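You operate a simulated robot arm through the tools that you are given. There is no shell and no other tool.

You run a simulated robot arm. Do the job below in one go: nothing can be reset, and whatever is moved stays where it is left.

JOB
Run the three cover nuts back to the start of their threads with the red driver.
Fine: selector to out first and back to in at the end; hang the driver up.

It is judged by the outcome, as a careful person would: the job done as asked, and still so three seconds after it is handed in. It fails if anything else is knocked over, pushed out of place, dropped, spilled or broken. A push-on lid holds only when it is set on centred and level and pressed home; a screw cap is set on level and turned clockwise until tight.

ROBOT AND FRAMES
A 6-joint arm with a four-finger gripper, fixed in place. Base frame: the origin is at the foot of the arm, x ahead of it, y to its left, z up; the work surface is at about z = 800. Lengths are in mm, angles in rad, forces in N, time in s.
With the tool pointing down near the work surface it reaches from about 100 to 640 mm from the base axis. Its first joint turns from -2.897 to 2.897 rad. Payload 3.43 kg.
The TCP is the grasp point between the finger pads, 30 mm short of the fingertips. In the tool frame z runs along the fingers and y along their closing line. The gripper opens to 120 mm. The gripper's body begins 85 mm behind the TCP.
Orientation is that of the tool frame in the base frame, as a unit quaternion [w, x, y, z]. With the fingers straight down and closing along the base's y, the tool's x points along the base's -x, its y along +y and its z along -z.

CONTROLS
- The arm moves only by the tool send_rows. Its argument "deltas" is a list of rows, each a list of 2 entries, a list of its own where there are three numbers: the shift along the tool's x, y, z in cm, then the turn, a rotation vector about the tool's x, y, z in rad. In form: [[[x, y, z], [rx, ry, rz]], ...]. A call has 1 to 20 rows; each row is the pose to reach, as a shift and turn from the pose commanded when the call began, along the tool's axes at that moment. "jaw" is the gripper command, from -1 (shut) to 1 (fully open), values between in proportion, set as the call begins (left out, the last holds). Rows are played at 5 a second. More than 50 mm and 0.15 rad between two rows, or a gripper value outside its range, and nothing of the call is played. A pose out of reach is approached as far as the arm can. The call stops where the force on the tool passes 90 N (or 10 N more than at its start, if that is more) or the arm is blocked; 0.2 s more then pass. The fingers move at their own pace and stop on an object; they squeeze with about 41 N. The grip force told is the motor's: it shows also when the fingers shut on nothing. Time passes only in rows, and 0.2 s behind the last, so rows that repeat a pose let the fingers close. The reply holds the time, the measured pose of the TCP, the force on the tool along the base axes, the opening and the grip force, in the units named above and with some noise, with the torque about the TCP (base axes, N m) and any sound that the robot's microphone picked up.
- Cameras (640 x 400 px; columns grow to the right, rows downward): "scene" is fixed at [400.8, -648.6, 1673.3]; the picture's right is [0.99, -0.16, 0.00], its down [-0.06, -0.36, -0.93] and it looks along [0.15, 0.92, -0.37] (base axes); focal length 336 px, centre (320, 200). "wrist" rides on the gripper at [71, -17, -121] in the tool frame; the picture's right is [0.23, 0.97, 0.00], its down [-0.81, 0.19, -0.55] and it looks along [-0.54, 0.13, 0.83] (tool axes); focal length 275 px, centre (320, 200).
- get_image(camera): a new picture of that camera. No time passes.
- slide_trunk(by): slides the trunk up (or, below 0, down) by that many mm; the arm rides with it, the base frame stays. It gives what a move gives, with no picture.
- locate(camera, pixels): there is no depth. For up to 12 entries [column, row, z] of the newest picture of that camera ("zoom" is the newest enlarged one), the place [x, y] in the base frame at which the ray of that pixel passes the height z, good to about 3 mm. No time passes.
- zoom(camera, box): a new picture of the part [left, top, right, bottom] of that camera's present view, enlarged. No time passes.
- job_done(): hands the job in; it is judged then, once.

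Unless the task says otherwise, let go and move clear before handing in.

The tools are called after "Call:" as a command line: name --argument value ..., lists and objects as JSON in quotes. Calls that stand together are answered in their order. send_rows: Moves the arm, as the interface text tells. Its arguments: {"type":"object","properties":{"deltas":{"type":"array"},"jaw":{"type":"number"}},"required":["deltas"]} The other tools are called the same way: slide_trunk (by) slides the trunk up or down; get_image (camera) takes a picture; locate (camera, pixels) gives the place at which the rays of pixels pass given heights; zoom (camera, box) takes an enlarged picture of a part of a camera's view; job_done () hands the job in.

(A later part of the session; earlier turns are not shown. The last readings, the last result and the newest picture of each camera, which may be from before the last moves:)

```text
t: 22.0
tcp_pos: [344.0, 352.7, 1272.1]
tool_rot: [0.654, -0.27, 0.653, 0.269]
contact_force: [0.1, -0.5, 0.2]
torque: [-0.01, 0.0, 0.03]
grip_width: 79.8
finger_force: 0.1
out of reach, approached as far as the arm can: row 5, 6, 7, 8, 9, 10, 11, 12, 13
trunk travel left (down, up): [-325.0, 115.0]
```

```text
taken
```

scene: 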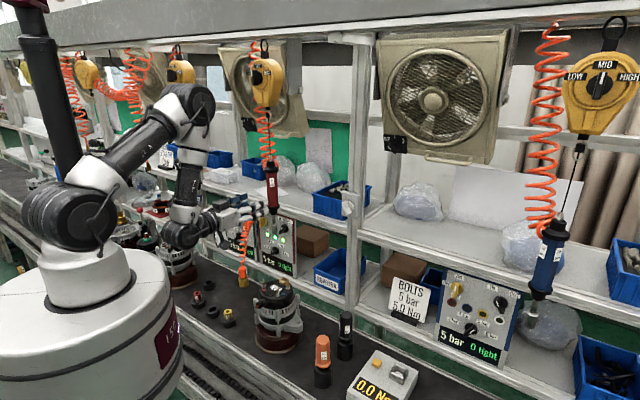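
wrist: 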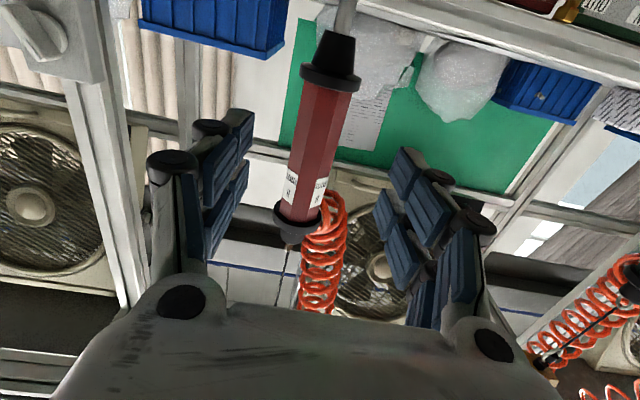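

The arm couldn't fold quite that far back; it stopped at (344,353,1272), but the driver is centred between the open fingers near (315,140). I'll verify the driver's offset with fresh rays before closing in.

Call:
locate --camera "wrist" --pixels '[[324, 85, 1230], [324, 85, 1245], [317, 130, 1270], [317, 130, 1290], [308, 180, 1310], [308, 180, 1330], [303, 210, 1340], [303, 210, 1360], [331, 72, 1220], [331, 72, 1235]]'

Call:
zoom --camera "wrist" --box '[240, 20, 400, 240]'

Call:
zoom --camera "scene" --box '[220, 160, 300, 240]'

```text
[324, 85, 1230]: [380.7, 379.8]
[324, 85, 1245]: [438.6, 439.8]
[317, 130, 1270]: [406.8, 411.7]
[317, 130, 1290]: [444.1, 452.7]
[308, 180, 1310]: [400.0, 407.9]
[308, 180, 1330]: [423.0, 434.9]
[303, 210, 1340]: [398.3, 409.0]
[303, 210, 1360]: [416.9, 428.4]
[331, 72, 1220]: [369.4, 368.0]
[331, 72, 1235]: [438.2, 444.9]
```

```text
1.82 times, centred on (320, 130) of wrist
```

zoom: 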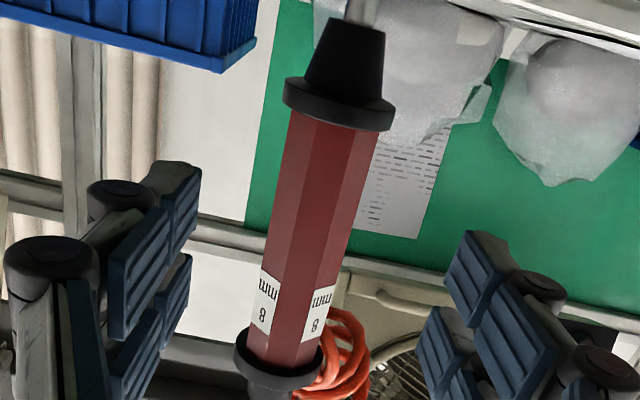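

```text
5.00 times, centred on (260, 200) of scene
```

zoom: 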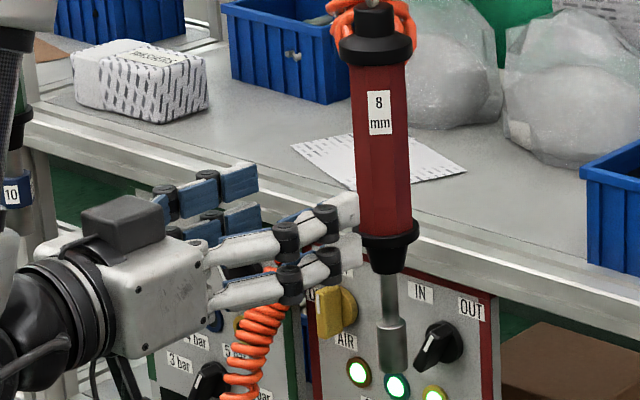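

The driver axis is at w≈−6, s≈592, aligned with the TCP to within 1–2 mm. I'll go up to z≈1285, move forward around the body, then close.

Call:
send_rows --deltas '[[[-1.3, 0, 2.5], [0, 0, 0]], [[-1.3, 0, 5], [0, 0, 0]], [[-1.3, 0, 7.5], [0, 0, 0]], [[-1.3, 0, 9.8], [0, 0, 0]]]'

Call:
get_image --camera "wrist"

Call:
zoom --camera "scene" --box '[230, 150, 310, 240]'

```text
t: 23.0
tcp_pos: [413.4, 421.9, 1281.9]
tool_rot: [0.653, -0.27, 0.653, 0.27]
contact_force: [0.3, -0.3, 0.1]
torque: [-0.02, -0.02, 0.03]
grip_width: 79.6
finger_force: 0.1
trunk travel left (down, up): [-325.0, 115.0]
```

```text
taken
```

wrist: 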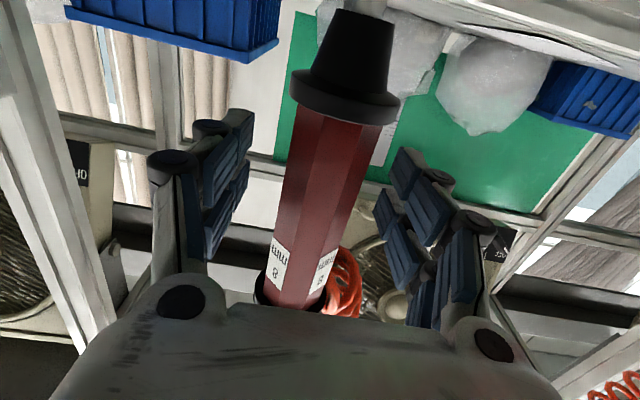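

```text
4.44 times, centred on (270, 195) of scene
```

zoom: 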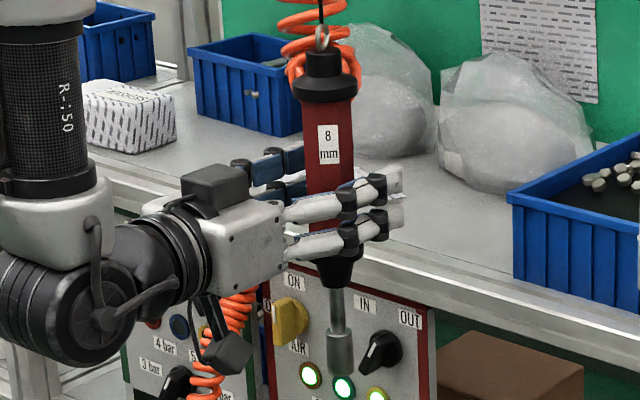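

The fingers straddle the driver body evenly. I'm closing the jaw now while holding pose.

Call:
send_rows --deltas '[[[0, 0, 0], [0, 0, 0]], [[0, 0, 0], [0, 0, 0]], [[0, 0, 0], [0, 0, 0]], [[0, 0, 0], [0, 0, 0]], [[0, 0, 0], [0, 0, 0]], [[0, 0, 0], [0, 0, 0]]]' --jaw -1

Call:
get_image --camera "wrist"

Call:
zoom --camera "scene" --box '[240, 150, 304, 240]'

```text
t: 24.4
tcp_pos: [413.5, 421.6, 1281.3]
tool_rot: [0.653, -0.27, 0.654, 0.27]
contact_force: [0.2, 0.0, 0.5]
torque: [0.0, -0.04, -0.05]
grip_width: 34.5
finger_force: 40.7
trunk travel left (down, up): [-325.0, 115.0]
```

```text
taken
```

wrist: 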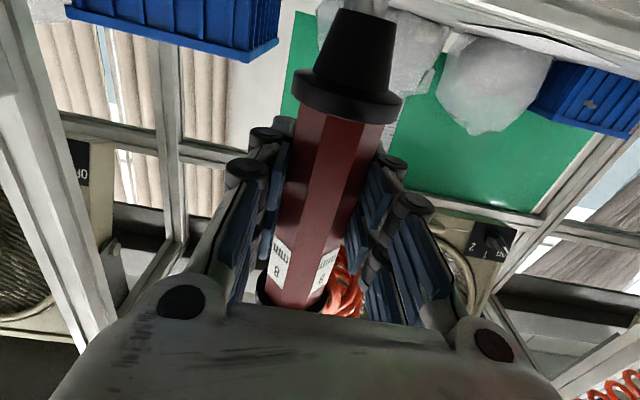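

```text
4.44 times, centred on (272, 195) of scene
```

zoom: 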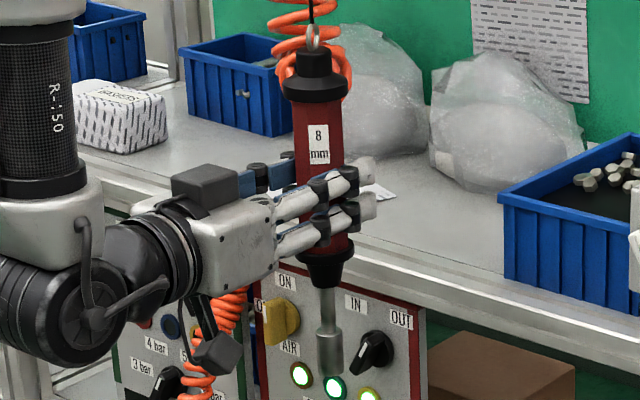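

The driver is gripped at 34.5 mm with 41 N, at TCP home (413.5,421.6,1281.3), and its socket tip is about 154 mm below. I'll carry it away from the shelf to above the yellow-dot nut, staying high.

Call:
send_rows --deltas '[[[0, 0, -1.5], [0, 0, 0]], [[0, 0, -3.5], [0, 0, 0]], [[0, -2.2, -4.3], [0, 0, 0]], [[0, -4.4, -5.1], [0, 0, 0]], [[0, -6.6, -5.9], [0, 0, 0]], [[0, -8.8, -6.7], [0, 0, 0]], [[0, -11, -7.5], [0, 0, 0]], [[0, -12.9, -8.16], [0, 0, 0]], [[1.5, -12.9, -8.16], [0, 0, 0]], [[3, -12.9, -8.16], [0, 0, 0]], [[4.5, -12.9, -8.16], [0, 0, 0]], [[6, -12.9, -8.16], [0, 0, 0]]]'

Call:
get_image --camera "scene"

Call:
get_image --camera "wrist"

```text
t: 27.0
tcp_pos: [448.5, 274.5, 1221.5]
tool_rot: [0.654, -0.27, 0.654, 0.269]
contact_force: [-0.7, 5.8, -0.2]
torque: [-0.69, -0.16, -0.04]
grip_width: 34.5
finger_force: 41.2
trunk travel left (down, up): [-325.0, 115.0]
```

```text
taken
```

scene: 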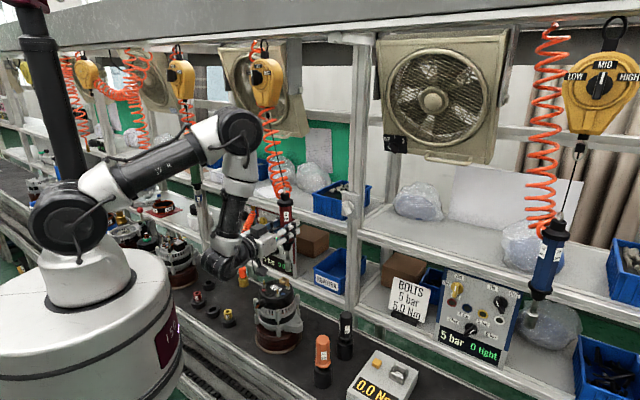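

```text
taken
```

wrist: 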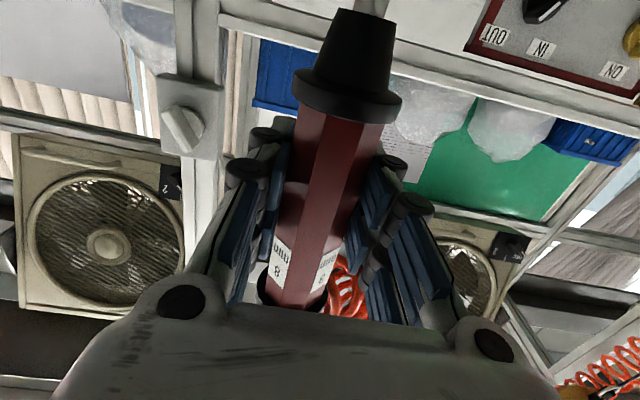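

The driver is now above the cover, with only about 6 N of cable pull. I'll zoom in to compare the socket and the yellow-dot stud.

Call:
zoom --camera "scene" --box '[252, 240, 316, 300]'

Call:
zoom --camera "scene" --box '[250, 170, 320, 300]'

```text
6.67 times, centred on (284, 270) of scene
```

zoom: 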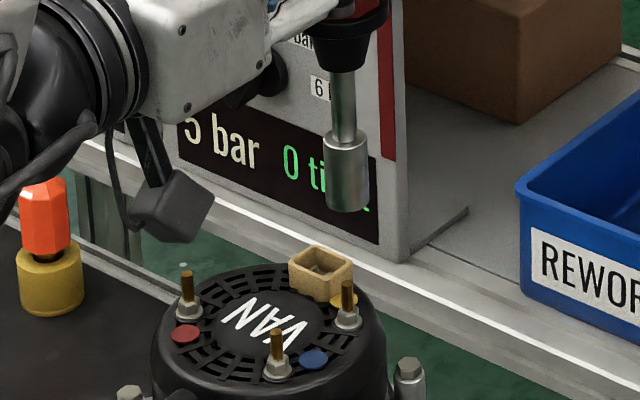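

```text
3.08 times, centred on (285, 235) of scene
```

zoom: 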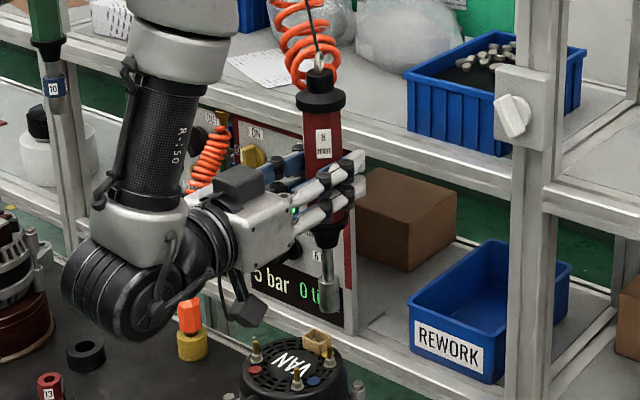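

Call:
locate --camera "scene" --pixels '[[288.17, 270.7, 1060], [288.17, 270.7, 1075], [288.0, 282.4, 1020], [288.0, 282.4, 1035], [277.6, 289.6, 1020], [277.6, 289.6, 1035], [263.9, 280.8, 1020], [263.9, 280.8, 1035]]'

Call:
zoom --camera "scene" --box '[276, 255, 300, 295]'

```text
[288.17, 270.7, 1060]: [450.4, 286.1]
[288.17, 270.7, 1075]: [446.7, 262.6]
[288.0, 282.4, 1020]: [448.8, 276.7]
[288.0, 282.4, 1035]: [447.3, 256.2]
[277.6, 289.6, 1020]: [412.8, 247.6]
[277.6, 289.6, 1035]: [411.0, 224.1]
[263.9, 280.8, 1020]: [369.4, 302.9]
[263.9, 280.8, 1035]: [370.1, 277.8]
```

```text
10.00 times, centred on (288, 275) of scene
```

zoom: 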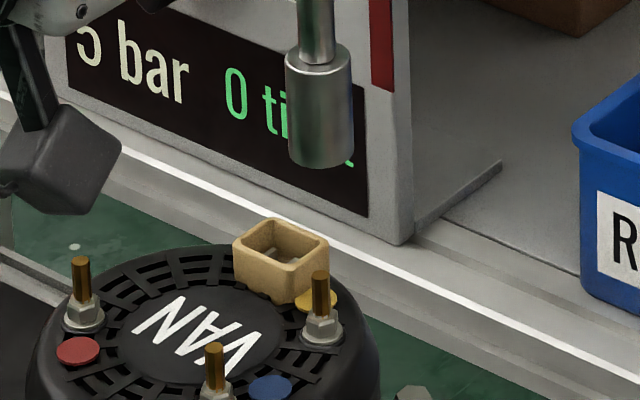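

The socket tip is directly under the TCP, 154 mm below, and my best fused estimate for the yellow stud is (447.4,271.7). I'll correct for that and lower to just above the stud tip for a visual check.

Call:
send_rows --deltas '[[[1, -0.06, -0.14], [0, 0, 0]], [[2, -0.12, -0.28], [0, 0, 0]], [[2.9, -0.12, -0.28], [0, 0, 0]], [[3.6, -0.12, -0.28], [0, 0, 0]]]'

Call:
zoom --camera "scene" --box '[276, 270, 300, 294]'

```text
t: 28.0
tcp_pos: [445.0, 273.0, 1187.6]
tool_rot: [0.654, -0.271, 0.653, 0.27]
contact_force: [-0.3, 5.4, 0.6]
torque: [-0.65, -0.13, -0.01]
grip_width: 34.7
finger_force: 40.8
trunk travel left (down, up): [-325.0, 115.0]
```

```text
16.00 times, centred on (288, 282) of scene
```

zoom: 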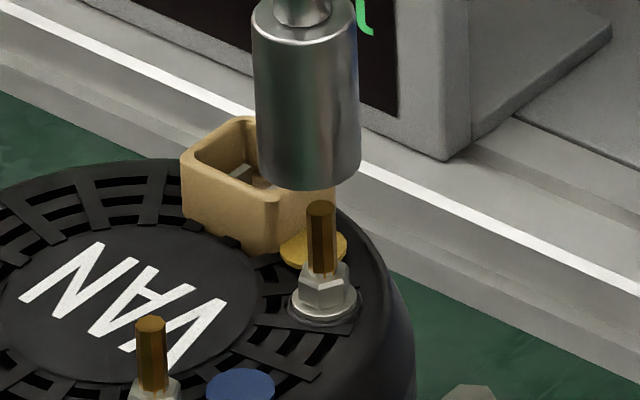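

In the zoom the socket axis (x≈309) is about 10 zoom-px left of the stud (x≈320). That is roughly 2 mm in x, with about 2 mm to correct in y. I'll shift and lower a little more for another check.

Call:
send_rows --deltas '[[[0, -0.3, 0], [0, 0, 0]], [[0.4, -0.3, 0], [0, 0, 0]], [[0.7, -0.3, 0], [0, 0, 0]]]'

Call:
zoom --camera "scene" --box '[276, 270, 300, 294]'

```text
t: 28.8
tcp_pos: [447.6, 271.9, 1181.2]
tool_rot: [0.653, -0.272, 0.653, 0.27]
contact_force: [-0.3, 4.7, 1.0]
torque: [-0.62, -0.15, 0.0]
grip_width: 34.6
finger_force: 40.9
trunk travel left (down, up): [-325.0, 115.0]
```

```text
16.00 times, centred on (288, 282) of scene
```

zoom: 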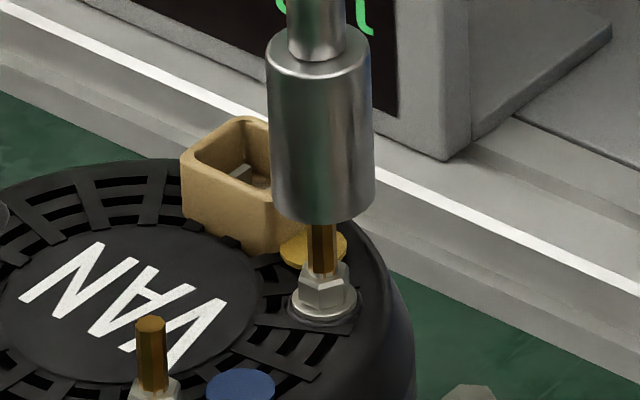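

The columns now line up (socket 322 vs stud 321). I'll lower gently and watch the force, to see whether the stud enters the socket.

Call:
send_rows --deltas '[[[0.3, 0, 0], [0, 0, 0]], [[0.6, 0, 0], [0, 0, 0]], [[0.9, 0, 0], [0, 0, 0]]]'

Call:
zoom --camera "scene" --box '[276, 270, 300, 294]'

```text
t: 29.6
tcp_pos: [446.6, 271.2, 1171.6]
tool_rot: [0.653, -0.272, 0.653, 0.27]
contact_force: [-1.7, 5.2, 0.8]
torque: [-0.65, -0.1, 0.01]
grip_width: 34.8
finger_force: 40.8
trunk travel left (down, up): [-325.0, 115.0]
```

```text
16.00 times, centred on (288, 282) of scene
```

zoom: 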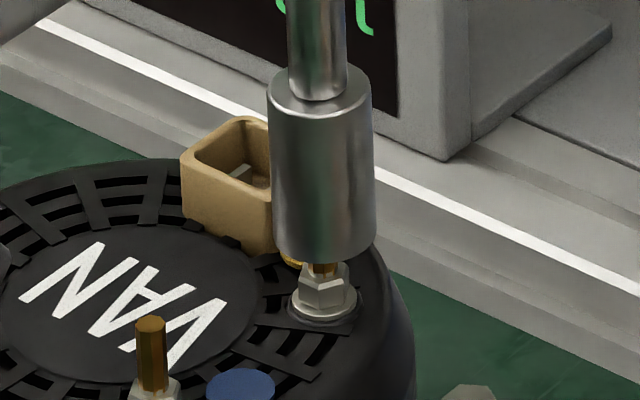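

There's still no contact force with the socket at about z≈1020, so the stud is inside it. I'll keep lowering slowly onto the nut.

Call:
send_rows --deltas '[[[0.2, 0, 0], [0, 0, 0]], [[0.4, 0, 0], [0, 0, 0]], [[0.6, 0, 0], [0, 0, 0]], [[0.8, 0, 0], [0, 0, 0]]]'

Call:
zoom --camera "scene" --box '[276, 270, 300, 294]'

```text
t: 30.6
tcp_pos: [446.1, 270.6, 1162.8]
tool_rot: [0.653, -0.272, 0.653, 0.27]
contact_force: [-1.2, 4.7, 1.2]
torque: [-0.64, -0.13, -0.03]
grip_width: 34.6
finger_force: 41.3
trunk travel left (down, up): [-325.0, 115.0]
```

```text
16.00 times, centred on (288, 282) of scene
```

zoom: 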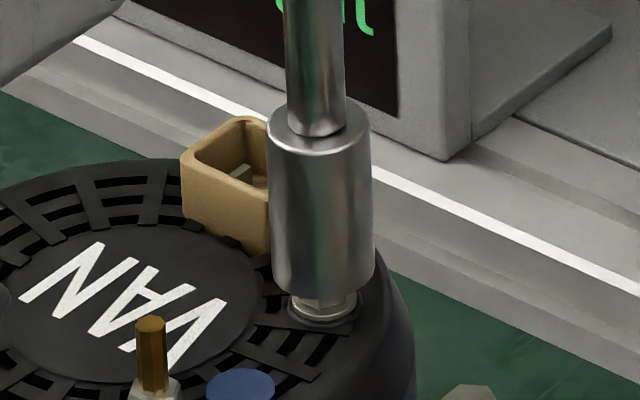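

Call:
send_rows --deltas '[[[0.2, 0, 0], [0, 0, 0]], [[0.4, 0, 0], [0, 0, 0]]]'

Call:
zoom --camera "scene" --box '[276, 270, 300, 294]'

```text
t: 31.2
tcp_pos: [446.4, 271.5, 1159.8]
tool_rot: [0.654, -0.271, 0.653, 0.27]
contact_force: [-1.2, 6.5, 3.0]
torque: [-0.41, -0.08, -0.03]
grip_width: 34.8
finger_force: 41.2
trunk travel left (down, up): [-325.0, 115.0]
```

```text
16.00 times, centred on (288, 282) of scene
```

zoom: 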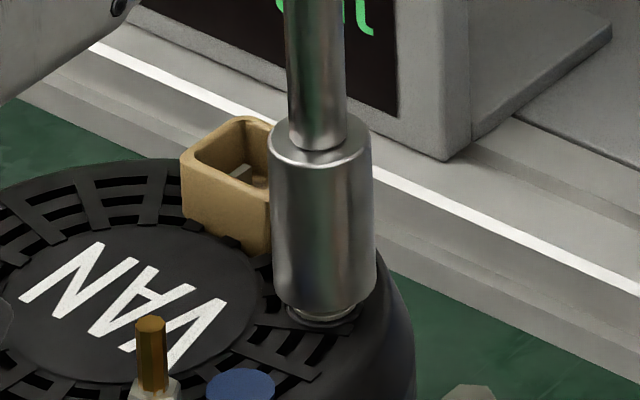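

There's slight contact now (3 N). I'll press a bit more to start the push-to-start driver and listen for sound.

Call:
send_rows --deltas '[[[0.15, 0, 0], [0, 0, 0]], [[0.3, 0, 0], [0, 0, 0]], [[0.3, 0, 0], [0, 0, 0]]]'

Call:
zoom --camera "scene" --box '[276, 270, 300, 294]'

```text
t: 32.0
tcp_pos: [446.5, 271.8, 1157.4]
tool_rot: [0.653, -0.271, 0.654, 0.27]
contact_force: [-2.5, 11.5, 1.3]
torque: [0.49, 0.13, -0.02]
grip_width: 34.6
finger_force: 40.6
trunk travel left (down, up): [-325.0, 115.0]
```

```text
16.00 times, centred on (288, 282) of scene
```

zoom: 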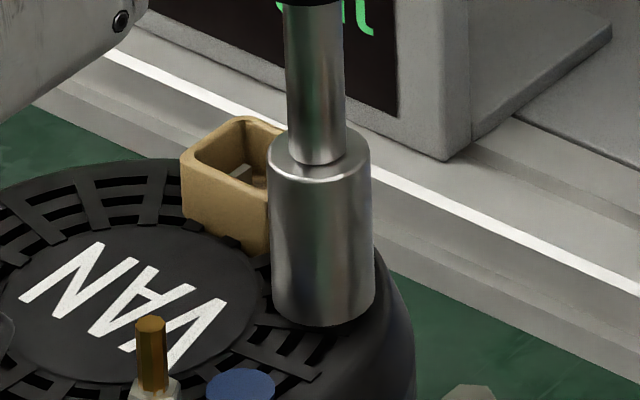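

There's a lateral force of about +6 N in y above the cable baseline, so the socket wall is rubbing. I'll shift about 1.2 mm toward +y and keep pressing down.

Call:
send_rows --deltas '[[[0, 0.06, 0.11], [0, 0, 0]], [[0.15, 0.06, 0.11], [0, 0, 0]], [[0.3, 0.06, 0.11], [0, 0, 0]], [[0.3, 0.06, 0.11], [0, 0, 0]]]'

Call:
zoom --camera "scene" --box '[276, 270, 300, 294]'

```text
t: 33.0
tcp_pos: [446.5, 272.1, 1158.1]
tool_rot: [0.658, -0.27, 0.648, 0.271]
contact_force: [-1.7, 8.7, 31.4]
torque: [0.05, -0.05, 0.05]
grip_width: 34.6
finger_force: 41.6
trunk travel left (down, up): [-325.0, 115.0]
```

```text
16.00 times, centred on (288, 282) of scene
```

zoom: 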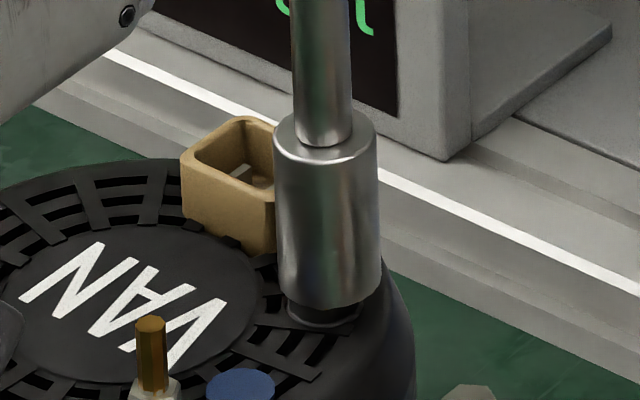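

Fz is now 31 N and the socket has been pushed up about 5 mm in the image: the driver is running and the nut is rising. I'll ease up slightly, hold, and watch.

Call:
send_rows --deltas '[[[-0.2, 0, 0], [0, 0, 0]]]'

Call:
zoom --camera "scene" --box '[276, 270, 300, 294]'

Call:
zoom --camera "scene" --box '[240, 190, 320, 290]'

```text
t: 33.4
tcp_pos: [446.2, 271.1, 1159.1]
tool_rot: [0.657, -0.27, 0.65, 0.27]
contact_force: [1.4, 7.6, 30.2]
torque: [-0.24, -0.32, 0.04]
grip_width: 35.2
finger_force: 41.4
trunk travel left (down, up): [-325.0, 115.0]
```

```text
16.00 times, centred on (288, 282) of scene
```

zoom: 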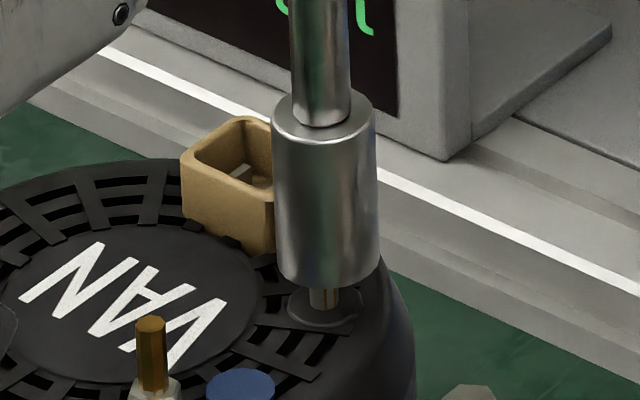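

```text
4.00 times, centred on (280, 240) of scene
```

zoom: 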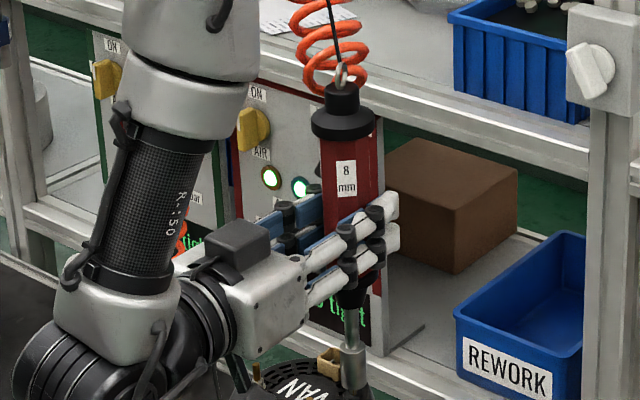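

The nut is running up fast, and the driver is sliding up through my grip. I'll lift promptly to stop driving, then inspect how far the nut has come.

Call:
send_rows --deltas '[[[-2.0, 0, 0], [0, 0, 0]]]'

Call:
zoom --camera "scene" --box '[276, 270, 300, 294]'

Call:
zoom --camera "scene" --box '[240, 190, 320, 290]'

```text
t: 33.8
tcp_pos: [445.2, 270.0, 1173.0]
tool_rot: [0.651, -0.271, 0.656, 0.27]
contact_force: [-1.2, 4.4, 2.0]
torque: [-0.7, -0.16, -0.01]
grip_width: 34.6
finger_force: 40.8
trunk travel left (down, up): [-325.0, 115.0]
```

```text
16.00 times, centred on (288, 282) of scene
```

zoom: 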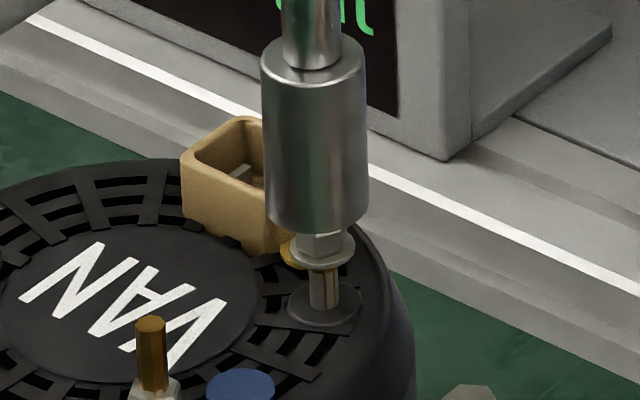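

```text
4.00 times, centred on (280, 240) of scene
```

zoom: 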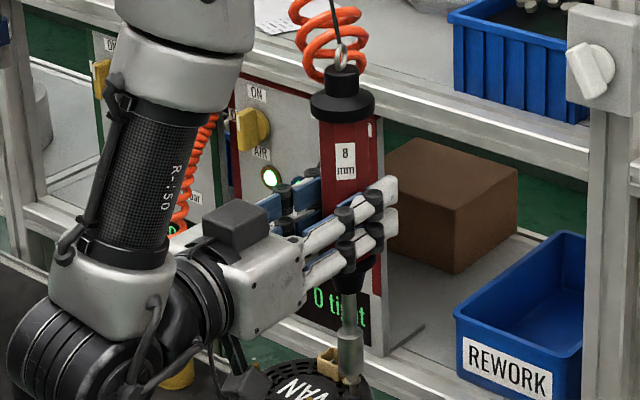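

The nut with its flange has risen about 14 mm off its seat (flange now at row 245). I'll lift the driver fully clear to see where the nut sits on the stud.

Call:
send_rows --deltas '[[[-1.0, 0, 0], [0, 0, 0]], [[-2.0, 0, 0], [0, 0, 0]], [[-3.0, 0, 0], [0, 0, 0]]]'

Call:
zoom --camera "scene" --box '[276, 270, 300, 294]'

Call:
get_image --camera "wrist"

Call:
zoom --camera "scene" --box '[240, 170, 330, 300]'

```text
t: 34.6
tcp_pos: [445.4, 270.5, 1207.4]
tool_rot: [0.654, -0.271, 0.653, 0.269]
contact_force: [-1.3, 5.5, 0.3]
torque: [-0.73, -0.16, -0.03]
grip_width: 34.9
finger_force: 41.2
trunk travel left (down, up): [-325.0, 115.0]
```

```text
16.00 times, centred on (288, 282) of scene
```

zoom: 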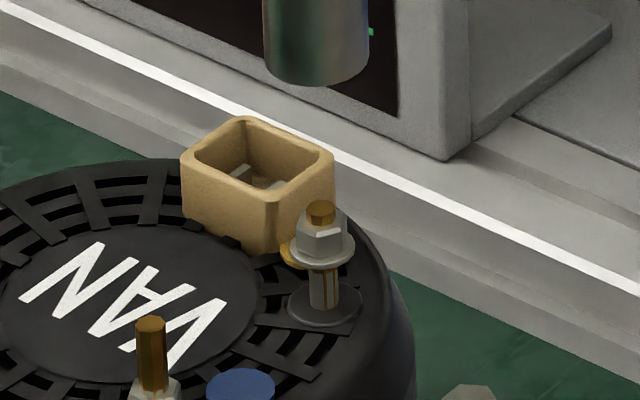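

```text
taken
```

wrist: 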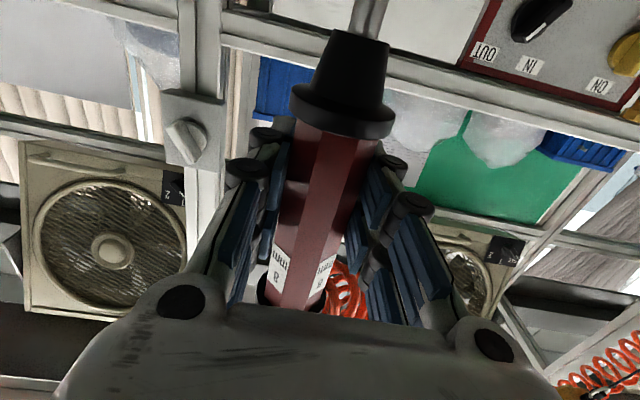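

```text
3.08 times, centred on (285, 235) of scene
```

zoom: 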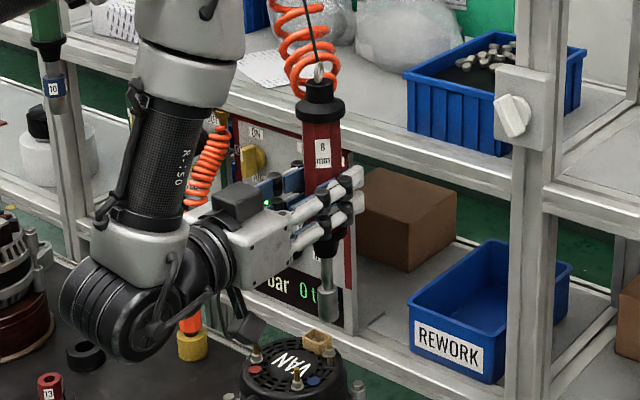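

The yellow nut is now near the top of its stud, with the tip just showing above it. I'll zoom tightly to measure it, compare it with an untouched nut, and check the panel lamps.

Call:
zoom --camera "scene" --box '[282, 278, 294, 296]'

Call:
zoom --camera "scene" --box '[270, 286, 284, 304]'

Call:
zoom --camera "scene" --box '[255, 215, 300, 275]'

```text
16.00 times, centred on (288, 287) of scene
```

zoom: 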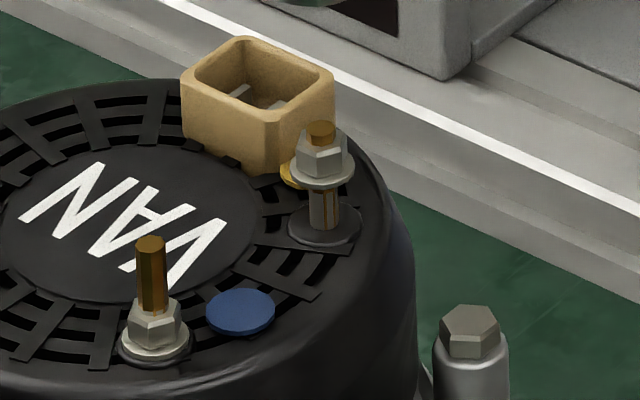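

```text
16.00 times, centred on (277, 295) of scene
```

zoom: 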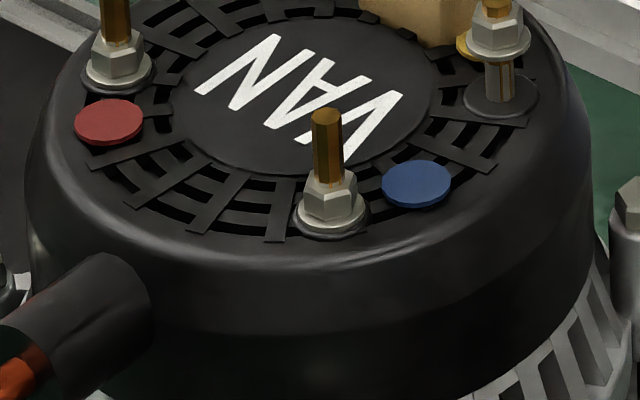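

```text
6.67 times, centred on (278, 245) of scene
```

zoom: 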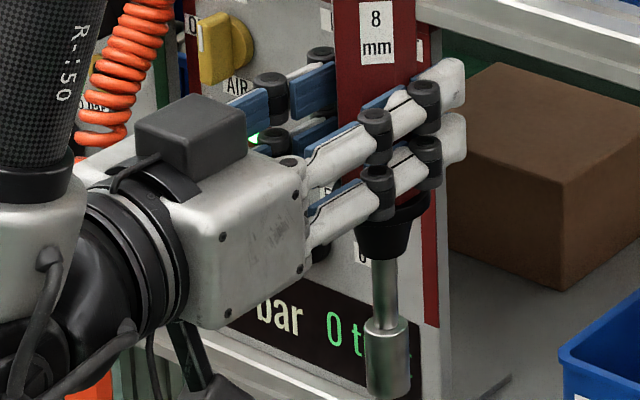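

The yellow nut has risen about 14 mm, leaving roughly 2 mm of stud above it. For reference I'll look at the neighbouring alternator's nuts, and check this cover again from another crop.

Call:
zoom --camera "scene" --box '[150, 220, 214, 290]'

Call:
zoom --camera "scene" --box '[284, 279, 292, 291]'

Call:
zoom --camera "scene" --box '[95, 215, 160, 265]'

```text
5.71 times, centred on (182, 255) of scene
```

zoom: 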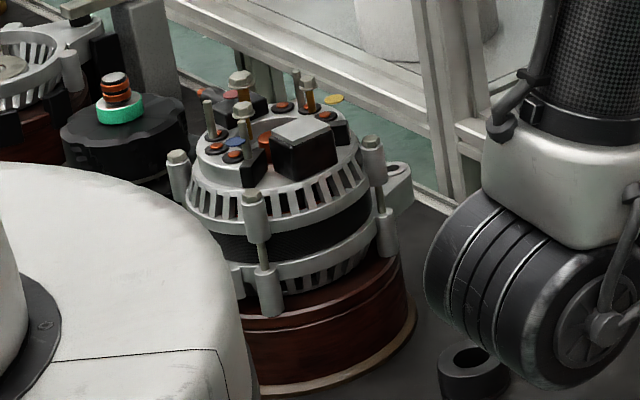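

```text
16.00 times, centred on (288, 285) of scene
```

zoom: 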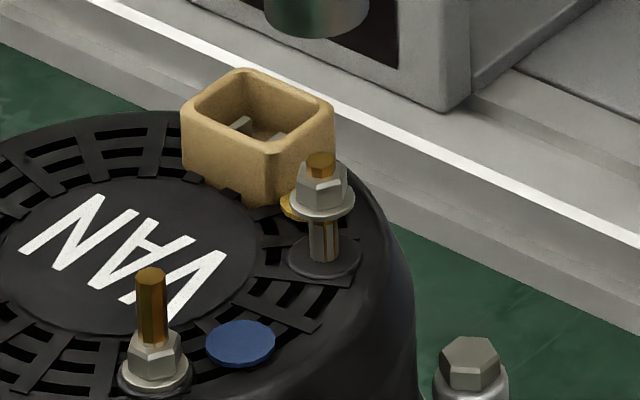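

```text
8.00 times, centred on (128, 240) of scene
```

zoom: 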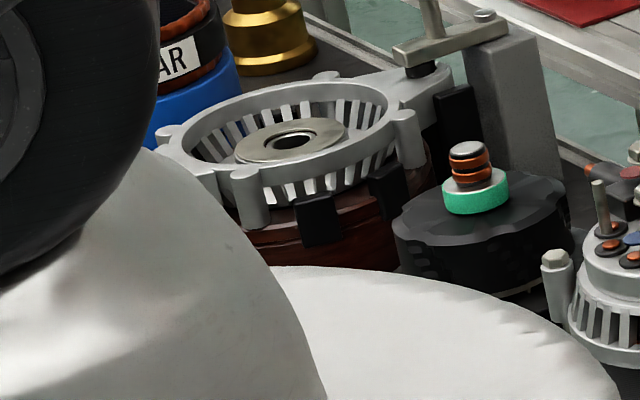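

The neighbouring unit seems to have nuts at their thread start (near (168,234)). I'll zoom in for a visual reference.

Call:
zoom --camera "scene" --box '[156, 226, 192, 250]'

Call:
zoom --camera "scene" --box '[160, 228, 176, 248]'

```text
16.00 times, centred on (174, 238) of scene
```

zoom: 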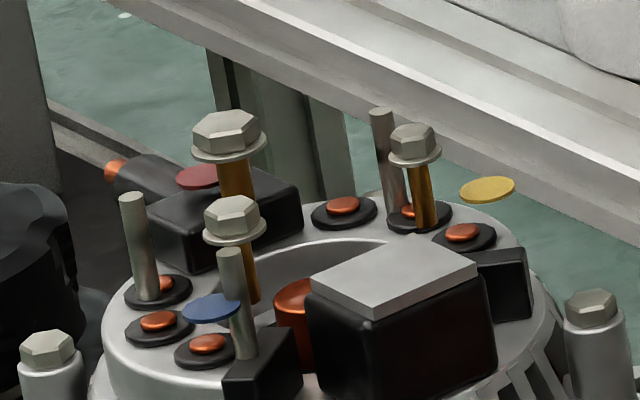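

```text
16.00 times, centred on (168, 238) of scene
```

zoom: 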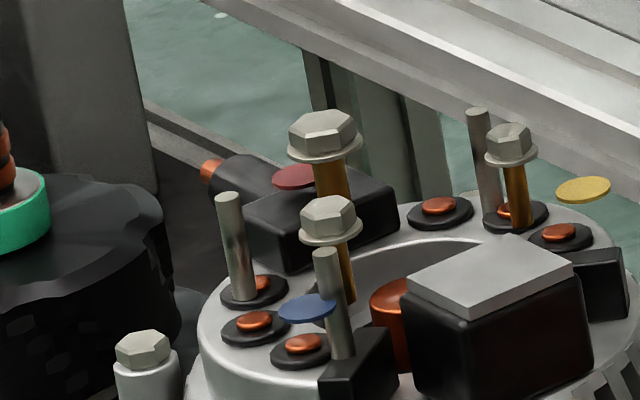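

Those neighbouring parts are bolts, so they don't tell me about the nuts. I'll do a gentle low-risk check: re-seat on the yellow nut and see whether a short press moves it any further.

Call:
send_rows --deltas '[[[1, 0.02, 0.15], [0, 0, 0]], [[2, 0.02, 0.15], [0, 0, 0]], [[3, 0.02, 0.15], [0, 0, 0]], [[3.5, 0.02, 0.15], [0, 0, 0]]]'

Call:
zoom --camera "scene" --box '[276, 270, 300, 294]'

```text
t: 35.6
tcp_pos: [447.3, 272.5, 1172.0]
tool_rot: [0.654, -0.271, 0.653, 0.27]
contact_force: [-2.0, 5.0, 1.6]
torque: [-0.68, -0.18, 0.01]
grip_width: 34.7
finger_force: 40.8
trunk travel left (down, up): [-325.0, 115.0]
```

```text
16.00 times, centred on (288, 282) of scene
```

zoom: 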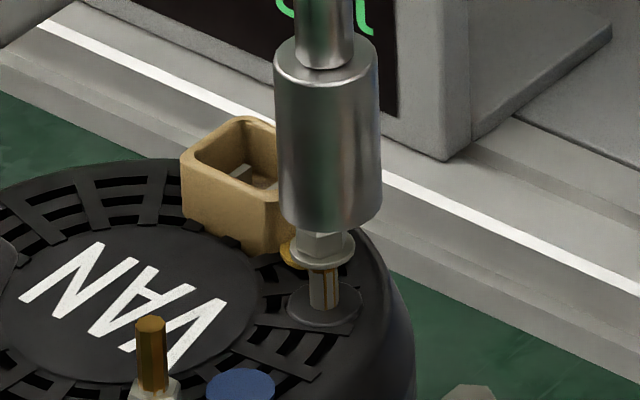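

Call:
send_rows --deltas '[[[0.3, 0.07, -0.07], [0, 0, 0]], [[0.55, 0.07, -0.07], [0, 0, 0]], [[0.75, 0.07, -0.07], [0, 0, 0]]]'

Call:
zoom --camera "scene" --box '[276, 270, 300, 294]'

```text
t: 36.4
tcp_pos: [447.6, 272.9, 1163.6]
tool_rot: [0.653, -0.271, 0.653, 0.271]
contact_force: [-0.5, 5.0, 1.3]
torque: [-0.62, -0.11, 0.0]
grip_width: 34.7
finger_force: 40.7
trunk travel left (down, up): [-325.0, 115.0]
```

```text
16.00 times, centred on (288, 282) of scene
```

zoom: 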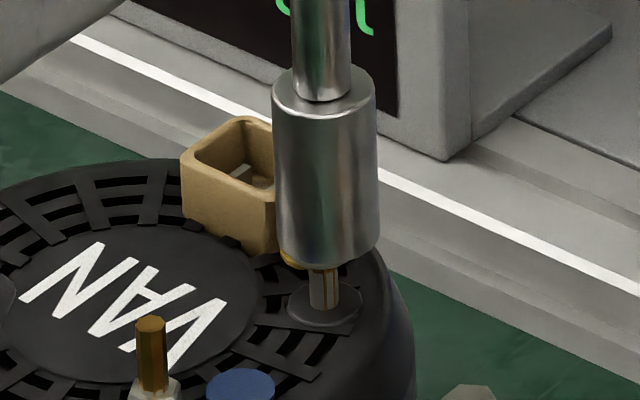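

Call:
send_rows --deltas '[[[0.2, 0, 0], [0, 0, 0]], [[0.35, 0, 0], [0, 0, 0]]]'

Call:
zoom --camera "scene" --box '[276, 270, 300, 294]'

```text
t: 37.0
tcp_pos: [445.8, 270.7, 1162.9]
tool_rot: [0.656, -0.27, 0.651, 0.271]
contact_force: [-2.2, 7.4, 14.9]
torque: [-0.28, 0.05, 0.0]
grip_width: 34.8
finger_force: 40.8
trunk travel left (down, up): [-325.0, 115.0]
```

```text
16.00 times, centred on (288, 282) of scene
```

zoom: 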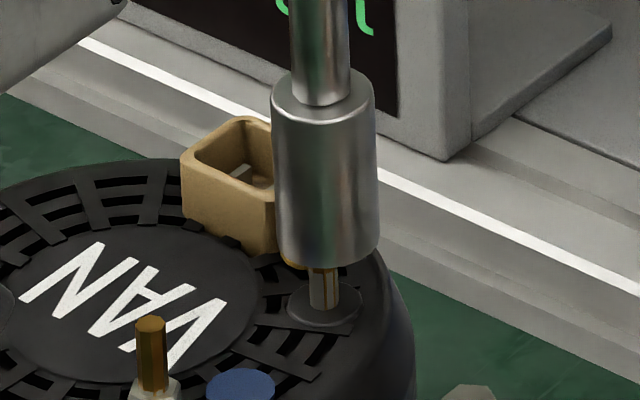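

Contact is about 15 N and the socket height hasn't changed. I'll hold that press briefly to see whether the nut moves further.

Call:
send_rows --deltas '[[[0.1, 0, 0], [0, 0, 0]]]'

Call:
zoom --camera "scene" --box '[276, 270, 300, 294]'

```text
t: 37.4
tcp_pos: [447.3, 271.6, 1162.0]
tool_rot: [0.657, -0.27, 0.65, 0.271]
contact_force: [-2.4, 5.9, 25.5]
torque: [-0.51, 0.12, -0.03]
grip_width: 34.7
finger_force: 40.6
trunk travel left (down, up): [-325.0, 115.0]
```

```text
16.00 times, centred on (288, 282) of scene
```

zoom: 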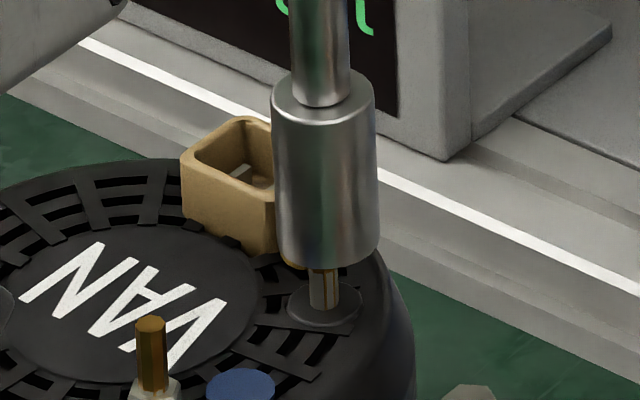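

At 25 N the nut no longer rises, so it's at the end of its travel, the start of its thread. I'll lift straight off and check it.

Call:
send_rows --deltas '[[[-1, 0, 0], [0, 0, 0]], [[-2, 0, 0], [0, 0, 0]], [[-3, 0, 0], [0, 0, 0]], [[-4.5, 0, 0], [0, 0, 0]]]'

Call:
zoom --camera "scene" --box '[276, 270, 300, 294]'

Call:
zoom --camera "scene" --box '[250, 195, 314, 295]'

```text
t: 38.4
tcp_pos: [446.9, 270.7, 1202.8]
tool_rot: [0.653, -0.271, 0.654, 0.27]
contact_force: [-1.6, 6.1, -0.9]
torque: [-0.72, -0.18, 0.01]
grip_width: 34.5
finger_force: 41.1
trunk travel left (down, up): [-325.0, 115.0]
```

```text
16.00 times, centred on (288, 282) of scene
```

zoom: 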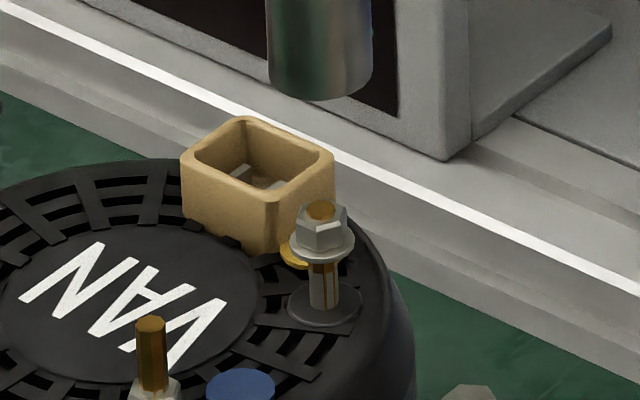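

```text
4.00 times, centred on (282, 245) of scene
```

zoom: 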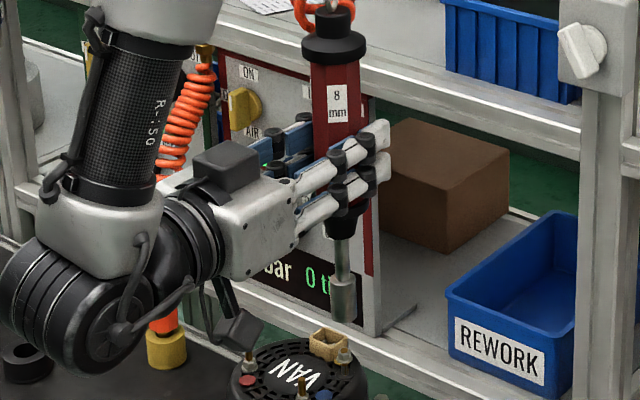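

The yellow nut is now flush with the stud tip (nut top around row 205), so the short press took it the last ~1.5 mm to its stop. Next I'll move over the blue-dot nut at this height.

Call:
send_rows --deltas '[[[0, 0.12, -1.6], [0, 0, 0]], [[0, 0.24, -3.3], [0, 0, 0]], [[0, 0.35, -4.89], [0, 0, 0]]]'

Call:
zoom --camera "scene" --box '[265, 275, 289, 305]'

Call:
get_image --camera "scene"

```text
t: 39.2
tcp_pos: [411.4, 238.7, 1205.3]
tool_rot: [0.651, -0.273, 0.654, 0.27]
contact_force: [-0.8, 6.4, -0.6]
torque: [-0.81, -0.01, 0.02]
grip_width: 34.9
finger_force: 41.5
trunk travel left (down, up): [-325.0, 115.0]
```

```text
13.33 times, centred on (277, 290) of scene
```

zoom: 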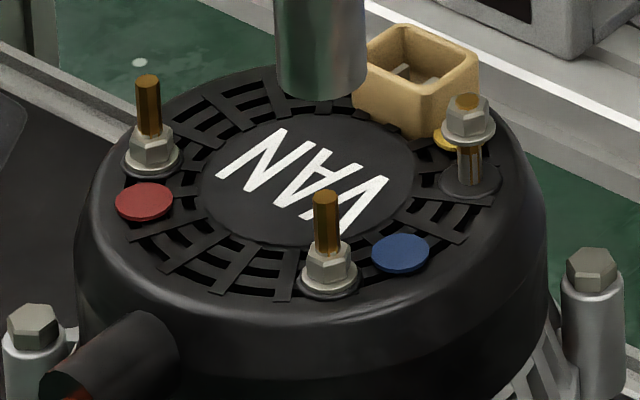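

```text
taken
```

scene: 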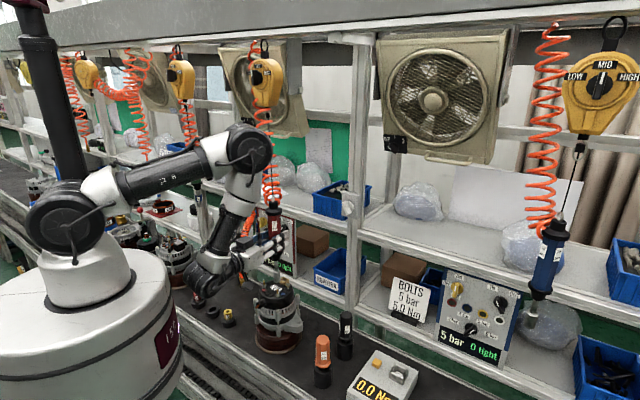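

The socket is lined up over the blue stud (322 vs 325 columns). I'll lower to just above the tip and check.

Call:
send_rows --deltas '[[[1, 0, 0], [0, 0, 0]], [[2, 0, 0], [0, 0, 0]], [[2.8, 0, 0], [0, 0, 0]]]'

Call:
zoom --camera "scene" --box '[265, 278, 289, 302]'

```text
t: 40.0
tcp_pos: [417.0, 238.1, 1176.3]
tool_rot: [0.651, -0.273, 0.654, 0.271]
contact_force: [-0.1, 5.6, 0.4]
torque: [-0.75, 0.0, 0.03]
grip_width: 34.5
finger_force: 41.5
out of reach, approached as far as the arm can: row 1, 2, 3
trunk travel left (down, up): [-325.0, 115.0]
```

```text
16.00 times, centred on (277, 290) of scene
```

zoom: 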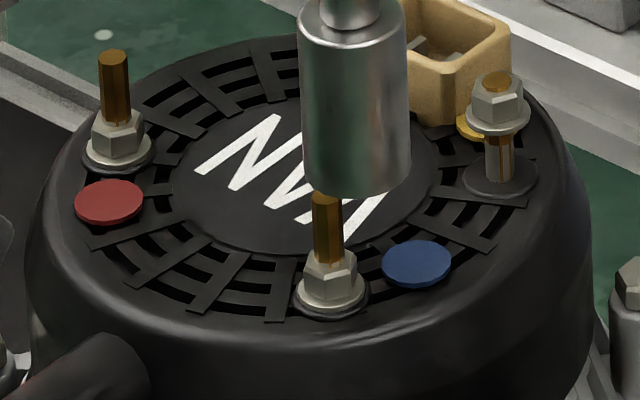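

The last move ran out of reach: the arm was folded too tightly and drifted +6 mm in x. I'll raise, yaw the tool about the driver axis by about 25° to open the arm up, and re-centre on the blue stud.

Call:
send_rows --deltas '[[[-1.2, 0, 0], [0, 0, 0]], [[-2.5, 0, 0], [-0.11, 0, 0]], [[-2.5, 0.17, -0.15], [-0.22, 0, 0]], [[-2.5, 0.34, -0.3], [-0.33, 0, 0]], [[-2.5, 0.5, -0.46], [-0.44, 0, 0]]]'

Call:
zoom --camera "scene" --box '[265, 275, 289, 305]'

Call:
get_image --camera "scene"

```text
t: 41.2
tcp_pos: [409.4, 238.6, 1201.3]
tool_rot: [0.577, -0.408, 0.578, 0.407]
contact_force: [0.2, 6.6, 0.4]
torque: [-0.77, 0.04, 0.02]
grip_width: 34.7
finger_force: 40.8
trunk travel left (down, up): [-325.0, 115.0]
```

```text
13.33 times, centred on (277, 290) of scene
```

zoom: 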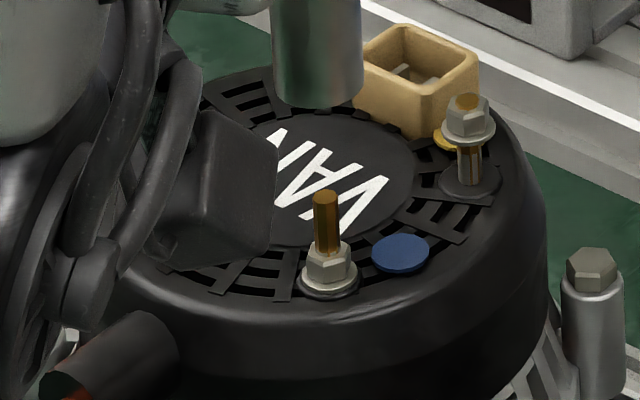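

```text
taken
```

scene: 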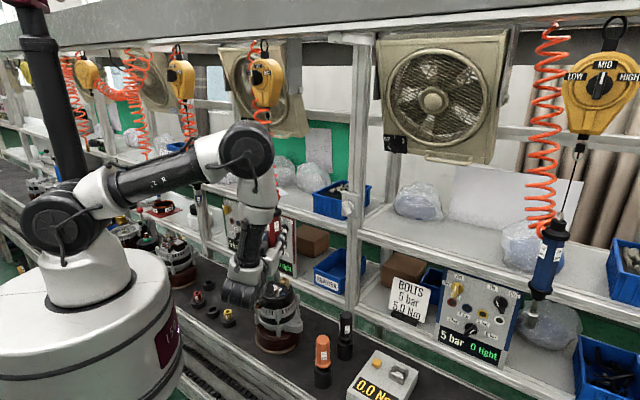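

With the new yaw the pose is reachable again. The socket is about 1 mm left of the stud, so I'll correct that and lower.

Call:
send_rows --deltas '[[[1, -0.085, 0.03], [0, 0, 0]], [[2, -0.085, 0.03], [0, 0, 0]], [[2.7, -0.085, 0.03], [0, 0, 0]]]'

Call:
zoom --camera "scene" --box '[265, 278, 289, 302]'

```text
t: 42.0
tcp_pos: [412.1, 240.7, 1172.2]
tool_rot: [0.579, -0.407, 0.578, 0.407]
contact_force: [0.8, 5.9, 0.7]
torque: [-0.71, -0.04, 0.0]
grip_width: 34.9
finger_force: 41.4
trunk travel left (down, up): [-325.0, 115.0]
```

```text
16.00 times, centred on (277, 290) of scene
```

zoom: 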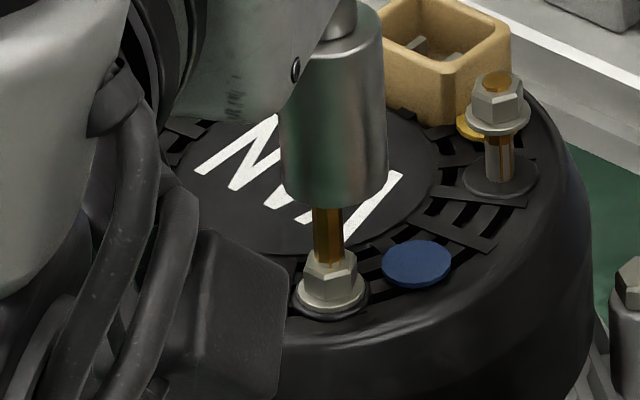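

The socket is about 1 mm right of the stud and roughly 1 mm too far in +y. I'll correct both and lower over the stud, watching the force.

Call:
send_rows --deltas '[[[0, 0.06, -0.15], [0, 0, 0]], [[0.5, 0.06, -0.15], [0, 0, 0]], [[1.0, 0.06, -0.15], [0, 0, 0]], [[1.5, 0.06, -0.15], [0, 0, 0]]]'

Call:
zoom --camera "scene" --box '[265, 278, 289, 302]'

```text
t: 43.0
tcp_pos: [409.8, 239.2, 1159.8]
tool_rot: [0.578, -0.407, 0.578, 0.407]
contact_force: [-0.1, 5.5, 1.0]
torque: [-0.72, -0.01, 0.0]
grip_width: 34.6
finger_force: 41.0
trunk travel left (down, up): [-325.0, 115.0]
```

```text
16.00 times, centred on (277, 290) of scene
```

zoom: 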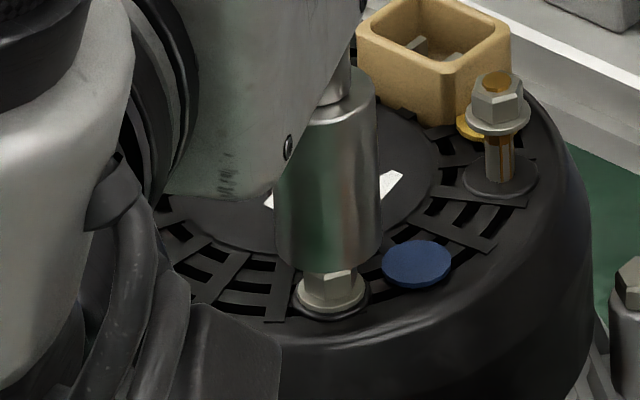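

No contact and well centred (socket 328, nut 330). I'll continue down onto the nut.

Call:
send_rows --deltas '[[[0.3, 0, 0], [0, 0, 0]], [[0.6, 0, 0], [0, 0, 0]], [[0.8, 0, 0], [0, 0, 0]]]'

Call:
zoom --camera "scene" --box '[265, 278, 289, 302]'

```text
t: 43.8
tcp_pos: [409.2, 239.1, 1151.7]
tool_rot: [0.579, -0.406, 0.579, 0.406]
contact_force: [0.8, 5.7, 0.1]
torque: [-0.71, 0.03, 0.02]
grip_width: 34.7
finger_force: 41.1
trunk travel left (down, up): [-325.0, 115.0]
```

```text
16.00 times, centred on (277, 290) of scene
```

zoom: 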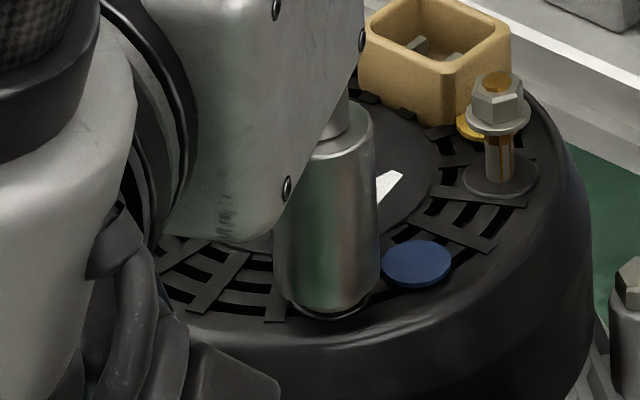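

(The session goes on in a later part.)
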